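You operate a simulated robot arm through the tools that you are given. There is no shell and no other tool. Be economical: measure what you need, move in short steps, check, and stop when the job is done.

You run a simulated robot arm. Do the job below in one go: nothing can be reset, and whatever is moved stays where it is left.

Task
Put the white cup from the top of the dark table on top of the white carton there.

It is judged by the outcome, as a careful person would: the job done as asked, and still so three seconds after it is handed in. It fails if anything else is knocked over, pushed out of place, dropped, spilled or broken.

Robot
A 6-joint arm with a two-finger parallel gripper on a trunk, on a base that drives. Base frame: it is fixed to the floor where the robot stands at the start and does not move with it; the origin is under the middle of the robot, x ahead of it, y to its left, z up. Lengths are in mm, angles in degrees, forces in N, time in s.
With the tool pointing down near the work surface it reaches from about 460 to 880 mm from the robot's upright axis, wherever it stands. Its first joint turns from -115.0 to 115.0 degrees. Payload 4.2 kg.
Tool frame: the origin (TCP) lies between the finger pads and is the grasp point; the fingertips stand 23 mm ahead of it; z points along the fingers, y is the line along which they close. The gripper opens to 94 mm. The fingers are 38 mm wide and 10 mm thick; the gripper's body (54 by 96 mm) begins 39 mm behind the TCP.
Orientation is that of the tool frame in the base frame, as [roll, pitch, yaw] about the fixed x, y, z axes, in that order (R = Rz(yaw) Ry(pitch) Rx(roll)). With the fingers straight down and closing along the base's y, the tool's x points along the base's -x, its y along +y and its z along -z.

Tools
- The arm moves only by the tool apply_moves. Its argument "plan" is a list of rows, each an object (a shift or turn left out is 0, a gripper value left out holds the last) with "grip": the gripper command, from -1 (shut) to 1 (fully open), values between in proportion; "translation": the shift along the tool's x, y, z in mm, a list of three; "delta_rot": the turn, a rotation vector about the tool's x, y, z in degrees, a list of three. In form: [{"grip": grip, "translation": [tx, ty, tz], "delta_rot": [wx, wy, wz]}, ...]. A call has 1 to 12 rows; each row shifts and turns the commanded pose from where the row before left it, along the tool's axes as they then stand. Rows are played at 5 a second. More than 50 mm and 8.6 degrees between two rows, or a gripper value outside its range, and nothing of the call is played. Where a pose cannot be reached the arm comes as near as it can. A force on the tool above 40 N (or 10 N above the force at the start of the call, whichever is more), or a blocked arm, ends the call early, and 0.2 s more pass. Each finger travels about 108 mm/s and halts on what it meets, pressing with about 38 N; the grip force reading is that of the motor and also rises with nothing between the fingers. The clock runs only during rows and for 0.2 s after the last one: add rows that do not move to give the fingers time. It gives the time, the measured TCP pose, the force on the tool (base axes), the opening and the grip force at its end, in the units of the frame above (readings bear some noise), and new pictures: "views" is both (left out), scene, wrist or none.
- Cameras (640 x 400 px; columns grow to the right, rows downward): "scene" is now at [223.6, 172.7, 1243.8]; the picture's right is [-0.30, -0.95, 0.00], its down [-0.76, 0.23, -0.61] and it looks along [0.58, -0.18, -0.79] (base axes); focal length 214 px, centre (320, 200). "wrist" rides on the gripper at [86, 16, -74] in the tool frame; the picture's right is [-0.18, 0.98, 0.00], its down [-0.58, -0.11, -0.81] and it looks along [-0.79, -0.15, 0.59] (tool axes); focal length 243 px, centre (320, 200). There is no depth. A picture from a camera that has moved, and an enlarged one, comes with that camera's place and axes in the base frame and with its lens.
- raise_lower(by): slides the trunk up (or, below 0, down) by that many mm; the arm and the scene camera ride with it, the base frame stays. It gives what a move gives, with no picture.
- roll_base(legs): drives the robot by 1 to 6 legs, each [ahead, turn to the left] in mm and degrees, along the robot's own axes; the way and the turn of a leg run together, so that a leg with both is an arc; at most 1500 mm and 180 degrees a leg. The arm and the cameras ride along, it lands a little off, and it stops where it bumps. It gives what a move gives, and a new picture of the scene camera.
- turn_head(pan, tilt): turns the head with the scene camera to pan (to the left, within 80 degrees either way) and tilt (down, from -29 to 69), counted from straight ahead of the robot. It gives what a move gives, and a new picture of the scene camera.
- zoom(camera, box): a new picture of the part [left, top, right, bottom] of that camera's present view, enlarged. No time passes.
- close_job(): hands the job in; it is judged then, once.

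Go step by step. Nothing tells you exact positions but the pictures and the camera data: compare them with the known pose of the tool, close in by small moves and look again before you grip or let go. The budget is 120 turns and 170 pictures, counting those below and the enlarged ones. Unless the task says otherwise, let go and move clear before handing in, and close with one line.

The tools are called as name(argument=value, ...) on one line, values as JSON. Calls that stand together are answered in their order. apply_moves: Moves the arm, as the interface text tells. Its arguments: {"type":"object","properties":{"plan":{"type":"array","items":{"type":"object","properties":{"grip":{"type":"number"},"translation":{"type":"array","items":{"type":"number"}},"delta_rot":{"type":"array","items":{"type":"number"}}}}},"views":{"type":"string","enum":["both","scene","wrist","none"]}},"required":["plan"]} The other tools are called the same way: raise_lower (by) slides the trunk up or down; roll_base (legs) drives the base; turn_head (pan, tilt) turns the head that bears the scene camera; zoom (camera, box) takes an enlarged picture of a part of a camera's view; close_job () hands the job in.

At the start:

```text
t: 0.0
tcp_pos: [597.3, -87.1, 1032.0]
tcp_rot: [-180.0, -0.1, -179.9]
contact_force: [-0.1, -0.3, 0.3]
width: 93.9
grasp_force: 0.1
trunk travel left (down, up): [-625.0, 365.0]
robot x, y, heading: [-0.3, -3.6, -0.1]
head pan, tilt: [-17.2, 52.3]
```

scene: 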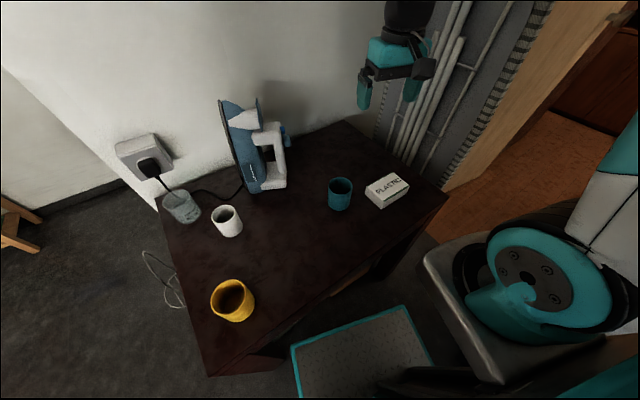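
wrist: 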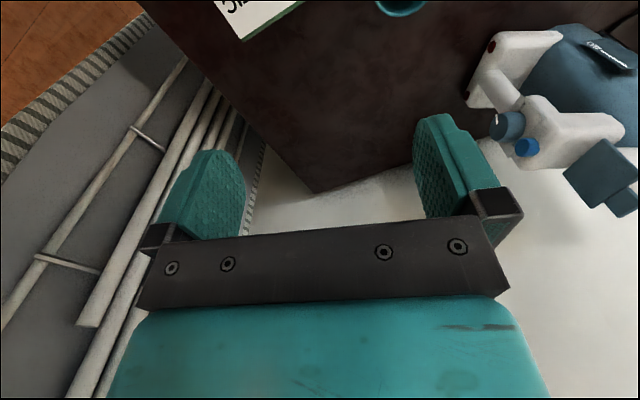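

I see a white cup left of centre on the dark table, roughly at (580, 315), and the white carton roughly at (565, -145). A blue cup stands between them and an iron-like device is behind. I'll enlarge the views to measure them.

zoom(camera="scene", box=[150, 150, 310, 250])

zoom(camera="scene", box=[310, 140, 470, 240])

```text
4.00 times, centred on (230, 200) of scene
camera zoom: at [223.6, 172.7, 1243.8], right [-0.3, -0.95, 0.0], down [-0.76, 0.23, -0.61], along [0.58, -0.18, -0.79], focal length 858 px, centre (680, 200)
```

zoom: 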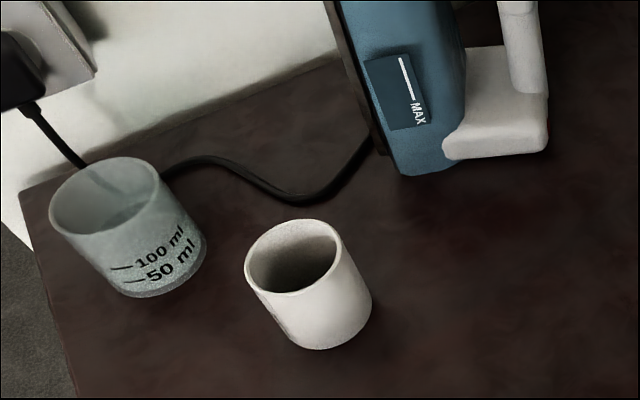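

```text
4.00 times, centred on (390, 190) of scene
camera zoom: at [223.6, 172.7, 1243.8], right [-0.3, -0.95, 0.0], down [-0.76, 0.23, -0.61], along [0.58, -0.18, -0.79], focal length 858 px, centre (40, 240)
```

zoom: 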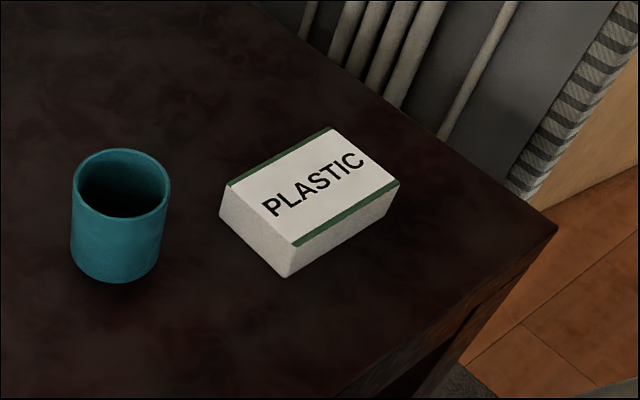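

The cup has no handle. It is centred at about (585, 317), with the rim near z 793 and a diameter of about 61 mm. The carton's top is at about (567, -150, 759). I'll move the open gripper high over the cup and look again.

apply_moves(plan=[{"grip": 1, "translation": [6, 40, 0]}, {"translation": [6, 40, 0]}, {"translation": [0, 41, 0]}, {"translation": [0, 41, 0]}, {"translation": [0, 41, 0]}, {"translation": [0, 41, 0]}, {"translation": [0, 40, 0]}, {"translation": [0, 40, 20]}, {"translation": [0, 40, 30]}, {"translation": [0, 40, 30]}, {"translation": [0, 0, 40]}, {}])

```text
t: 2.6
tcp_pos: [587.0, 315.1, 914.6]
tcp_rot: [180.0, 0.1, 180.0]
contact_force: [-0.4, 0.0, 0.4]
width: 94.3
grasp_force: 0.1
trunk travel left (down, up): [-625.0, 365.0]
robot x, y, heading: [-0.6, -0.3, 0.1]
head pan, tilt: [-17.2, 52.3]
camera scene: at [223.5, 172.7, 1243.9], right [-0.3, -0.95, 0.0], down [-0.76, 0.23, -0.61], along [0.58, -0.18, -0.79], focal length 214 px, centre (320, 200)
camera wrist: at [499.9, 331.5, 988.9], right [0.18, 0.98, 0.0], down [0.58, -0.11, 0.81], along [0.79, -0.15, -0.59], focal length 243 px, centre (320, 200)
```

scene: 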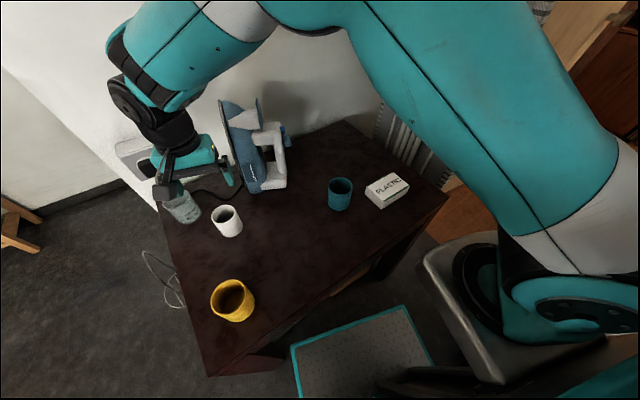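
wrist: 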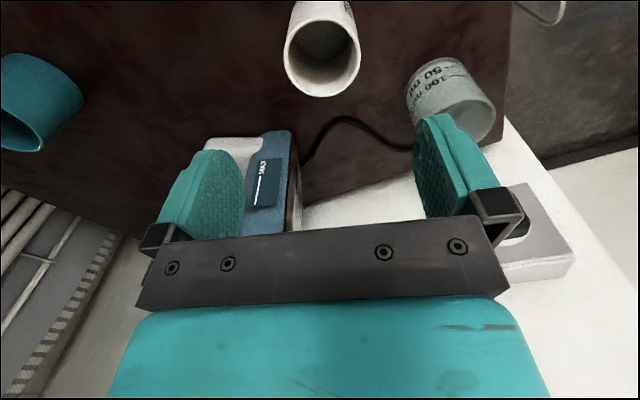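

The wrist view puts the cup rim centre at about (583, 318), which agrees with the scene view. I'll centre on it, come down to just above the rim and check.

apply_moves(plan=[{"translation": [4, 3, 30]}, {"translation": [0, 0, 30]}, {"translation": [0, 0, 24]}, {}])

```text
t: 3.6
tcp_pos: [581.8, 319.0, 830.4]
tcp_rot: [180.0, -0.1, 179.9]
contact_force: [-0.8, 0.0, -0.5]
width: 93.9
grasp_force: 0.1
trunk travel left (down, up): [-625.0, 365.0]
robot x, y, heading: [-4.0, 0.2, -0.1]
head pan, tilt: [-17.2, 52.3]
camera scene: at [223.5, 172.7, 1243.8], right [-0.3, -0.95, 0.0], down [-0.76, 0.23, -0.61], along [0.58, -0.18, -0.79], focal length 214 px, centre (320, 200)
camera wrist: at [495.2, 335.8, 904.8], right [0.18, 0.98, 0.0], down [0.58, -0.11, 0.81], along [0.79, -0.15, -0.59], focal length 243 px, centre (320, 200)
```

scene: 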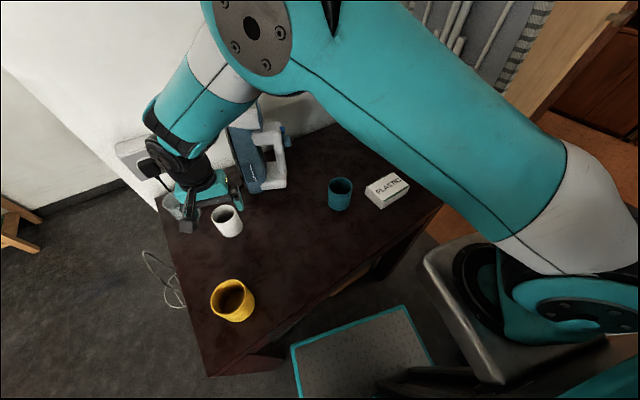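
wrist: 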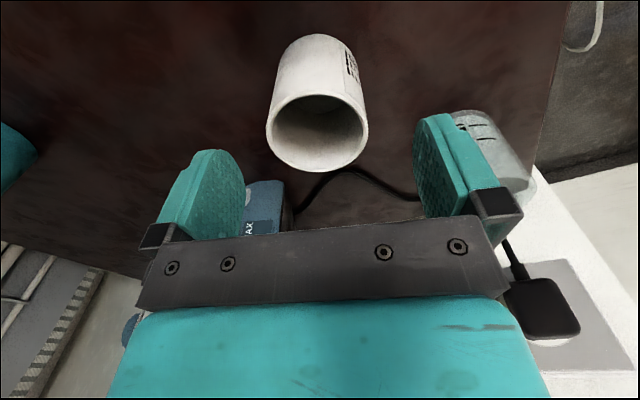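

Triangulating between the two wrist views puts the rim at about (584, 317, 790). I'll go down with the fingers on either side of the cup and then close.

apply_moves(plan=[{"translation": [-2, -2, 20]}, {"translation": [0, 0, 20]}, {"translation": [0, 0, 21]}, {}])

```text
t: 4.6
tcp_pos: [583.3, 318.6, 769.0]
tcp_rot: [-180.0, 0.1, 179.9]
contact_force: [-0.5, 0.3, 0.6]
width: 94.3
grasp_force: 0.1
trunk travel left (down, up): [-625.0, 365.0]
robot x, y, heading: [0.5, -1.3, 0.1]
head pan, tilt: [-17.2, 52.3]
camera scene: at [223.6, 172.7, 1243.8], right [-0.3, -0.95, 0.0], down [-0.76, 0.23, -0.61], along [0.58, -0.18, -0.79], focal length 214 px, centre (320, 200)
camera wrist: at [496.7, 334.9, 842.3], right [0.18, 0.98, 0.0], down [0.58, -0.11, 0.81], along [0.79, -0.15, -0.59], focal length 243 px, centre (320, 200)
```

scene: 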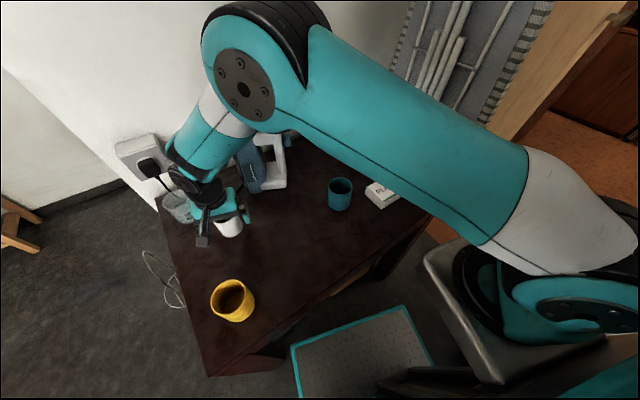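
wrist: 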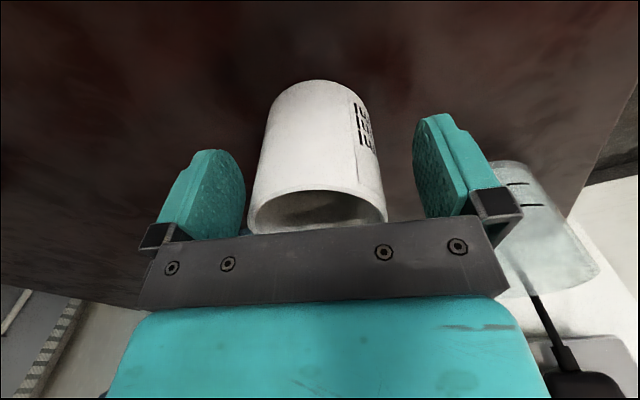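

The cup sits between the fingers, nearly centred, so I'll close gently.

apply_moves(plan=[{"grip": 0.6}, {"grip": 0.4}, {"grip": 0.3}, {"grip": 0.2}, {"grip": 0.1}, {"grip": -0.2}, {"grip": -1}, {}], views="wrist")

```text
t: 6.4
tcp_pos: [583.3, 319.3, 768.3]
tcp_rot: [180.0, 0.0, -180.0]
contact_force: [0.0, 0.3, -0.1]
width: 59.1
grasp_force: 38.1
trunk travel left (down, up): [-625.0, 365.0]
robot x, y, heading: [0.7, 0.1, 0.1]
head pan, tilt: [-17.2, 52.3]
camera wrist: at [496.7, 334.8, 842.5], right [0.18, 0.98, 0.0], down [0.58, -0.11, 0.81], along [0.79, -0.15, -0.59], focal length 243 px, centre (320, 200)
```

wrist: 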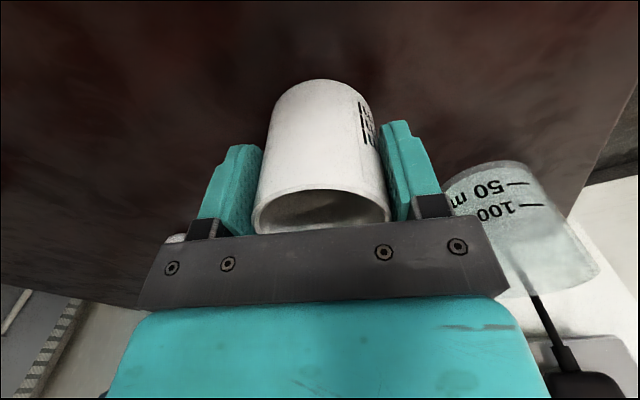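

The cup is held at 59 mm width. I'll lift it straight up.

apply_moves(plan=[{"translation": [0, 0, -15]}, {"translation": [0, 0, -30]}, {"translation": [0, 0, -35]}, {"translation": [0, 0, -35]}, {"translation": [0, 0, -35]}, {"translation": [0, 0, -30]}, {}])

```text
t: 8.0
tcp_pos: [582.2, 318.7, 948.1]
tcp_rot: [-180.0, 0.1, -180.0]
contact_force: [0.1, -0.3, -0.9]
width: 59.3
grasp_force: 38.0
trunk travel left (down, up): [-625.0, 365.0]
robot x, y, heading: [2.2, 1.5, 0.2]
head pan, tilt: [-17.2, 52.3]
camera scene: at [223.6, 172.8, 1243.8], right [-0.3, -0.95, 0.0], down [-0.76, 0.23, -0.61], along [0.58, -0.18, -0.79], focal length 214 px, centre (320, 200)
camera wrist: at [495.8, 334.1, 1022.9], right [0.18, 0.98, 0.0], down [0.58, -0.11, 0.81], along [0.79, -0.15, -0.59], focal length 243 px, centre (320, 200)
```

scene: 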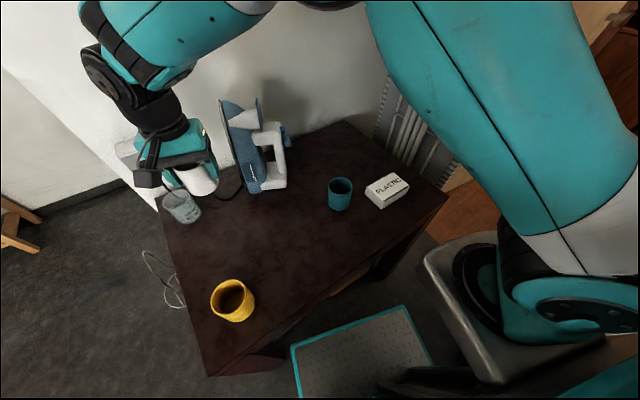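
wrist: 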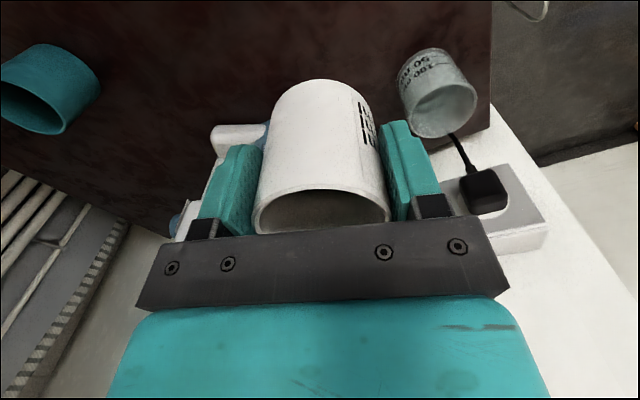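

The lift held. I'll carry the cup at this height over the carton.

apply_moves(plan=[{"translation": [0, -30, 0]}, {"translation": [2, -45, 0]}, {"translation": [2, -45, 0]}, {"translation": [2, -45, 0]}, {"translation": [2, -45, 0]}, {"translation": [2, -45, 0]}, {"translation": [2, -45, 0]}, {"translation": [3, -45, 0]}, {"translation": [0, -45, 0]}, {"translation": [0, -43, 0]}, {"translation": [0, -35, 0]}, {}])

zoom(camera="scene", box=[310, 140, 470, 240])

```text
t: 10.6
tcp_pos: [571.2, -149.3, 947.3]
tcp_rot: [179.9, 0.1, -180.0]
contact_force: [0.0, 0.4, -0.6]
width: 59.0
grasp_force: 37.8
trunk travel left (down, up): [-625.0, 365.0]
robot x, y, heading: [-3.0, -1.4, 0.4]
head pan, tilt: [-17.2, 52.3]
camera scene: at [223.6, 172.7, 1243.8], right [-0.3, -0.95, 0.0], down [-0.76, 0.23, -0.61], along [0.58, -0.18, -0.79], focal length 214 px, centre (320, 200)
camera wrist: at [484.0, -133.6, 1021.1], right [0.18, 0.98, 0.0], down [0.58, -0.11, 0.81], along [0.79, -0.15, -0.59], focal length 243 px, centre (320, 200)
```

scene: 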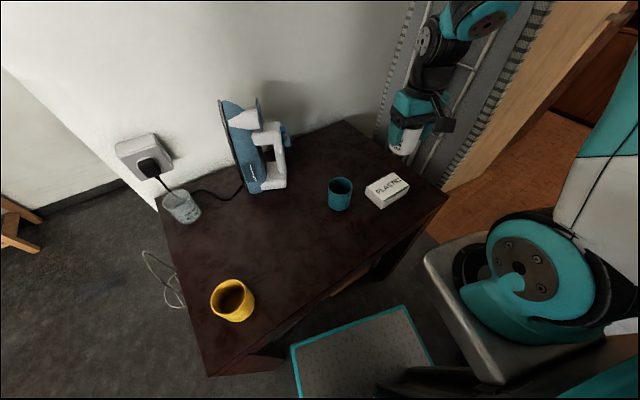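
wrist: 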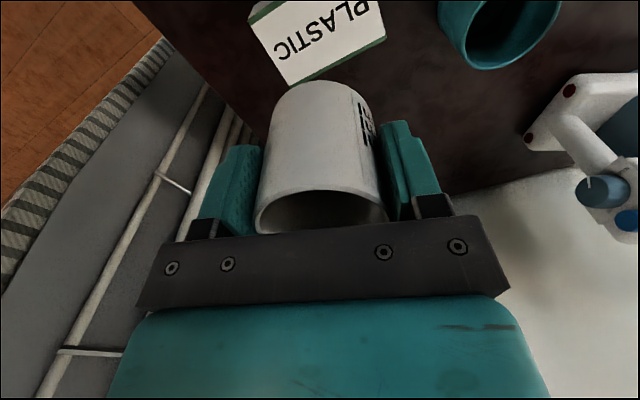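

```text
4.00 times, centred on (390, 190) of scene
camera zoom: at [223.6, 172.7, 1243.8], right [-0.3, -0.95, 0.0], down [-0.76, 0.23, -0.61], along [0.58, -0.18, -0.79], focal length 858 px, centre (40, 240)
```

zoom: 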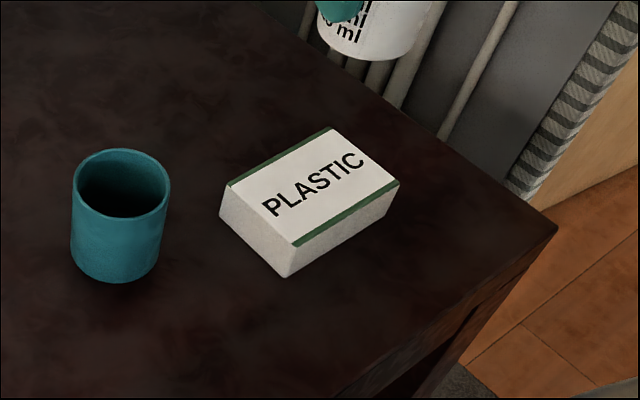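

From the corners, the carton's top is a rectangle of about 110 x 69 mm centred near (568, -150) at z 759. The cup is almost above it, so I'll lower to about 20 mm clearance and look.

apply_moves(plan=[{"translation": [2, -1, 30]}, {"translation": [0, 0, 35]}, {"translation": [0, 0, 30]}, {"translation": [0, 0, 22]}, {}])

zoom(camera="scene", box=[310, 120, 470, 220])

```text
t: 11.8
tcp_pos: [567.7, -148.6, 829.8]
tcp_rot: [180.0, 0.0, -180.0]
contact_force: [0.0, 0.0, 0.5]
width: 59.1
grasp_force: 38.3
trunk travel left (down, up): [-625.0, 365.0]
robot x, y, heading: [2.5, 2.1, -0.1]
head pan, tilt: [-17.2, 52.3]
camera scene: at [223.5, 172.7, 1243.9], right [-0.3, -0.95, 0.0], down [-0.76, 0.23, -0.61], along [0.58, -0.18, -0.79], focal length 214 px, centre (320, 200)
camera wrist: at [480.6, -133.0, 904.7], right [0.18, 0.98, 0.0], down [0.58, -0.11, 0.81], along [0.79, -0.15, -0.59], focal length 243 px, centre (320, 200)
```

scene: 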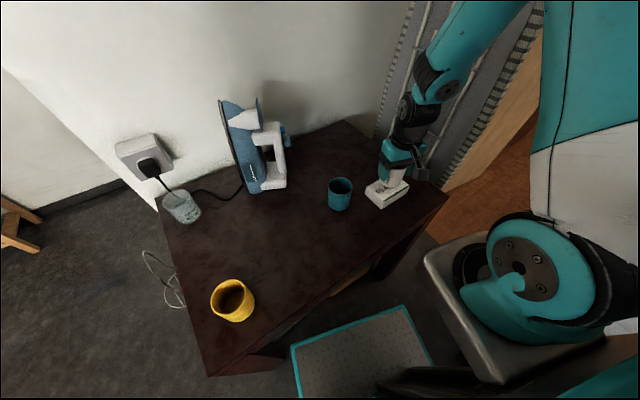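
wrist: 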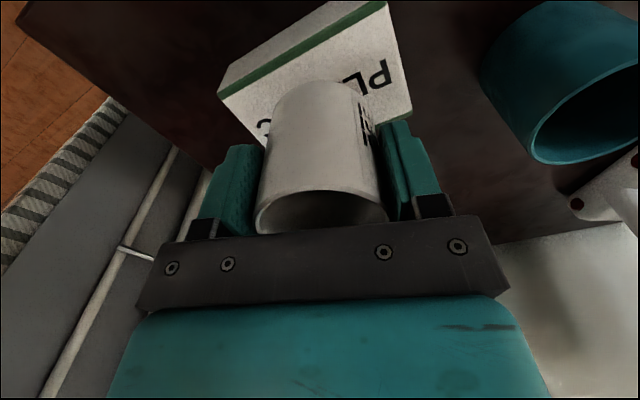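

```text
4.00 times, centred on (390, 170) of scene
camera zoom: at [223.5, 172.7, 1243.9], right [-0.3, -0.95, 0.0], down [-0.76, 0.23, -0.61], along [0.58, -0.18, -0.79], focal length 858 px, centre (40, 320)
```

zoom: 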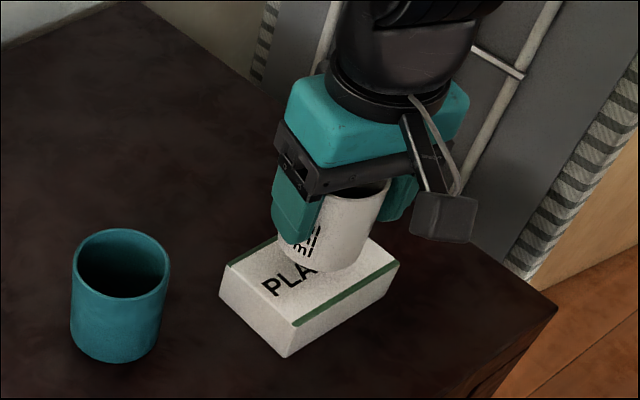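

The carton corners in the wrist view confirm its centre at about (569, -150), so the cup is well placed. I'll lower the last ~20 mm, ending in small steps while watching the force.

apply_moves(plan=[{"translation": [0, -1, 8]}, {"translation": [0, 0, 6]}, {"translation": [0, 0, 3]}, {"translation": [0, 0, 2]}, {}], views="wrist")

zoom(camera="scene", box=[350, 150, 430, 200])

```text
t: 13.0
tcp_pos: [565.5, -150.6, 809.8]
tcp_rot: [-180.0, 0.0, 180.0]
contact_force: [-0.4, -0.2, 0.2]
width: 59.3
grasp_force: 38.0
trunk travel left (down, up): [-625.0, 365.0]
robot x, y, heading: [2.3, -2.0, -0.1]
head pan, tilt: [-17.2, 52.3]
camera wrist: at [480.2, -134.8, 885.5], right [0.18, 0.98, 0.0], down [0.58, -0.11, 0.81], along [0.79, -0.15, -0.59], focal length 243 px, centre (320, 200)
```

wrist: 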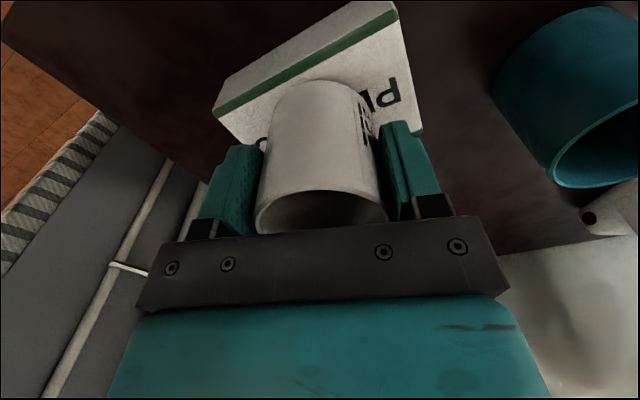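

```text
8.00 times, centred on (390, 175) of scene
camera zoom: at [223.6, 172.6, 1243.8], right [-0.3, -0.95, 0.0], down [-0.76, 0.23, -0.61], along [0.58, -0.18, -0.79], focal length 1716 px, centre (-240, 400)
```

zoom: 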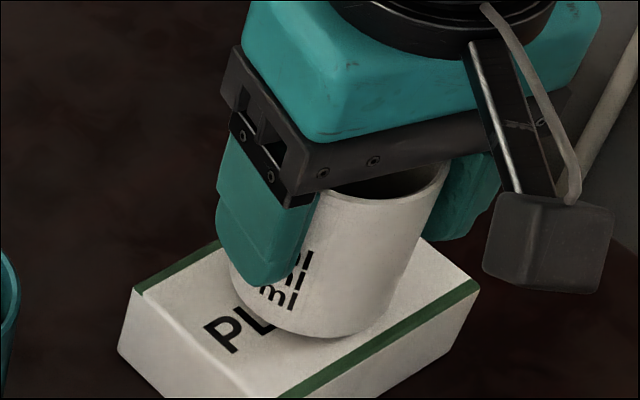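

The cup is just above the carton but a couple of mm too close to its near edge. I'll nudge it 3 mm away and lower by 1 mm steps until it touches.

apply_moves(plan=[{"translation": [-3, 1, 0]}, {"translation": [0, 0, 1]}, {"translation": [0, 0, 1]}, {}], views="none")

zoom(camera="scene", box=[350, 160, 430, 210])

```text
t: 14.0
tcp_pos: [570.8, -150.3, 808.8]
tcp_rot: [-179.9, -0.1, 179.9]
contact_force: [-0.1, -0.5, 0.0]
width: 59.5
grasp_force: 37.8
trunk travel left (down, up): [-625.0, 365.0]
robot x, y, heading: [-0.0, -1.6, -0.0]
head pan, tilt: [-17.2, 52.3]
```

```text
8.00 times, centred on (390, 185) of scene
camera zoom: at [223.6, 172.6, 1243.8], right [-0.3, -0.95, 0.0], down [-0.76, 0.23, -0.61], along [0.58, -0.18, -0.79], focal length 1716 px, centre (-240, 320)
```

zoom: 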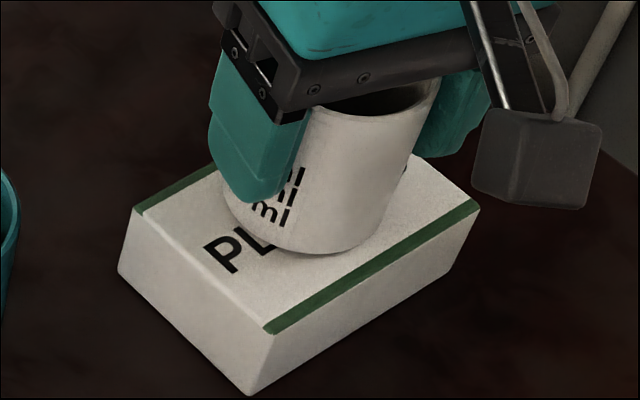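

The cup is now well within the top face. I'll keep lowering in small steps.

apply_moves(plan=[{"translation": [0, 0, 1]}, {"translation": [0, 0, 1]}, {}], views="none")

zoom(camera="scene", box=[350, 160, 430, 210])

```text
t: 14.8
tcp_pos: [570.0, -149.0, 807.2]
tcp_rot: [179.9, 0.1, -179.9]
contact_force: [-1.4, 0.9, 13.3]
width: 59.3
grasp_force: 38.3
trunk travel left (down, up): [-625.0, 365.0]
robot x, y, heading: [2.4, 1.8, -0.1]
head pan, tilt: [-17.2, 52.3]
```

```text
8.00 times, centred on (390, 185) of scene
camera zoom: at [223.1, 172.8, 1244.1], right [-0.3, -0.95, 0.0], down [-0.76, 0.23, -0.61], along [0.58, -0.18, -0.79], focal length 1716 px, centre (-240, 320)
```

zoom: 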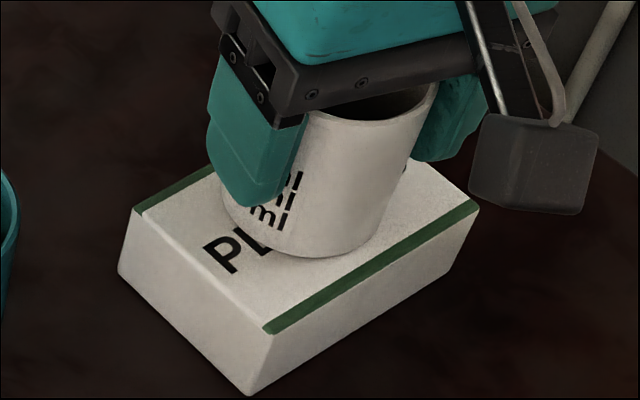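

The force reads 13 N upward, so the cup is resting on the carton. I'll ease up half a millimetre and open slowly.

apply_moves(plan=[{"translation": [0, 0, -0.5]}, {"grip": 0.24}, {"grip": 0.3}, {"grip": 0.4}, {"grip": 0.6}, {"grip": 0.85}, {"grip": 1}, {}])

```text
t: 16.6
tcp_pos: [569.5, -149.0, 807.2]
tcp_rot: [-180.0, 0.0, 179.9]
contact_force: [0.6, -0.4, 0.2]
width: 94.0
grasp_force: 0.0
trunk travel left (down, up): [-625.0, 365.0]
robot x, y, heading: [1.5, 1.1, 0.0]
head pan, tilt: [-17.2, 52.3]
camera scene: at [223.6, 172.6, 1243.9], right [-0.3, -0.95, 0.0], down [-0.76, 0.23, -0.61], along [0.58, -0.18, -0.79], focal length 214 px, centre (320, 200)
camera wrist: at [483.4, -133.8, 882.1], right [0.18, 0.98, 0.0], down [0.58, -0.11, 0.81], along [0.79, -0.15, -0.59], focal length 243 px, centre (320, 200)
```

scene: 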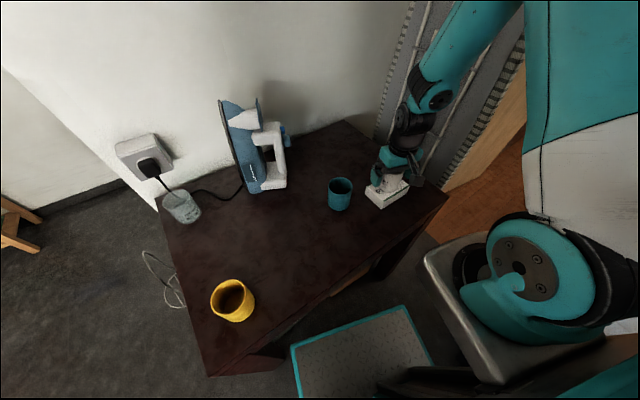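
wrist: 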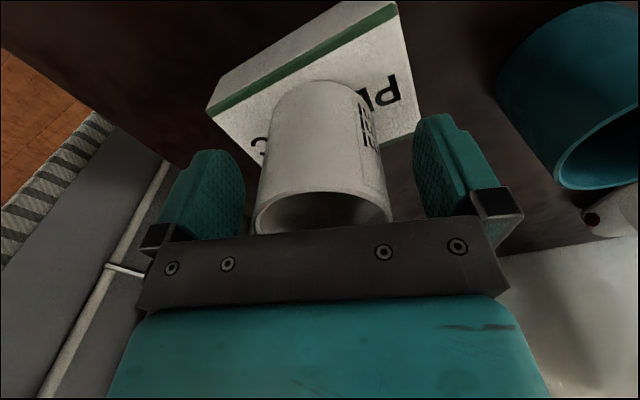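

The gripper is open and the cup stands on the carton. I'll rise straight up, clear of it.

apply_moves(plan=[{"translation": [0, 0, -10]}, {"translation": [0, 0, -25]}, {"translation": [0, 0, -35]}, {"translation": [0, 0, -40]}, {"translation": [0, 0, -40]}, {"translation": [0, 0, -40]}, {}])

zoom(camera="scene", box=[310, 130, 470, 230])

```text
t: 18.2
tcp_pos: [569.3, -147.9, 999.0]
tcp_rot: [-179.9, 0.0, -179.9]
contact_force: [0.6, -0.4, -0.9]
width: 94.0
grasp_force: 0.2
trunk travel left (down, up): [-625.0, 365.0]
robot x, y, heading: [0.6, -1.0, 0.1]
head pan, tilt: [-17.2, 52.3]
camera scene: at [223.6, 172.6, 1243.8], right [-0.3, -0.95, 0.0], down [-0.76, 0.23, -0.61], along [0.58, -0.18, -0.79], focal length 214 px, centre (320, 200)
camera wrist: at [483.0, -132.9, 1073.2], right [0.18, 0.98, 0.0], down [0.58, -0.11, 0.81], along [0.79, -0.15, -0.59], focal length 243 px, centre (320, 200)
```

scene: 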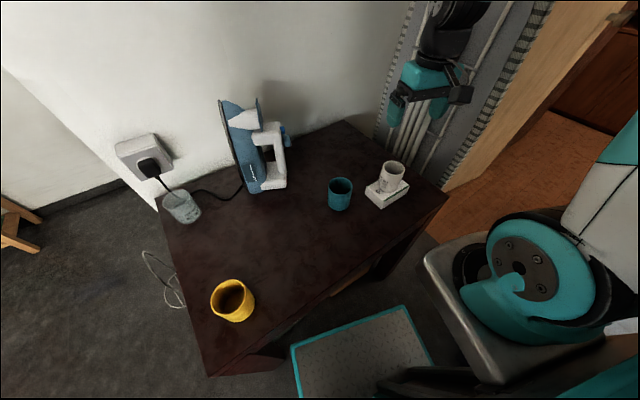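
wrist: 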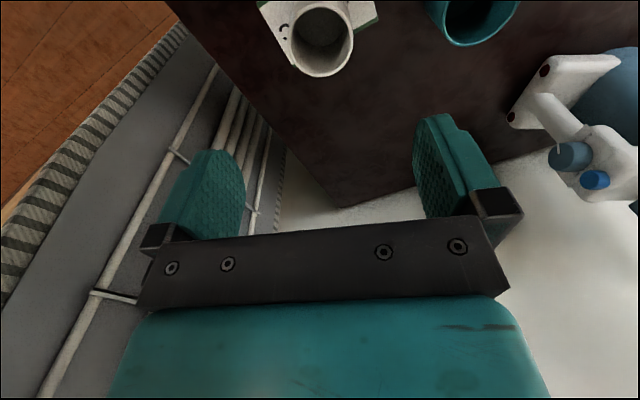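

```text
4.00 times, centred on (390, 180) of scene
camera zoom: at [223.6, 172.6, 1243.8], right [-0.3, -0.95, 0.0], down [-0.76, 0.23, -0.61], along [0.58, -0.18, -0.79], focal length 858 px, centre (40, 280)
```

zoom: 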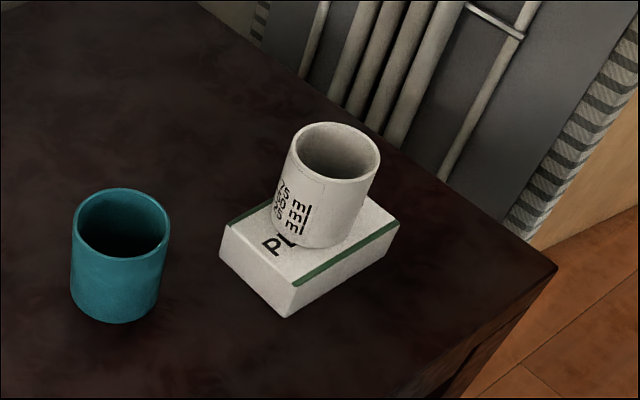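

The cup stands upright on the carton, nothing else has moved and the arm is clear, so I'm handing the job in.

close_job()

```text
The job is handed in.
```

The white cup now stands upright on top of the white carton, and in the final pictures nothing else had moved.
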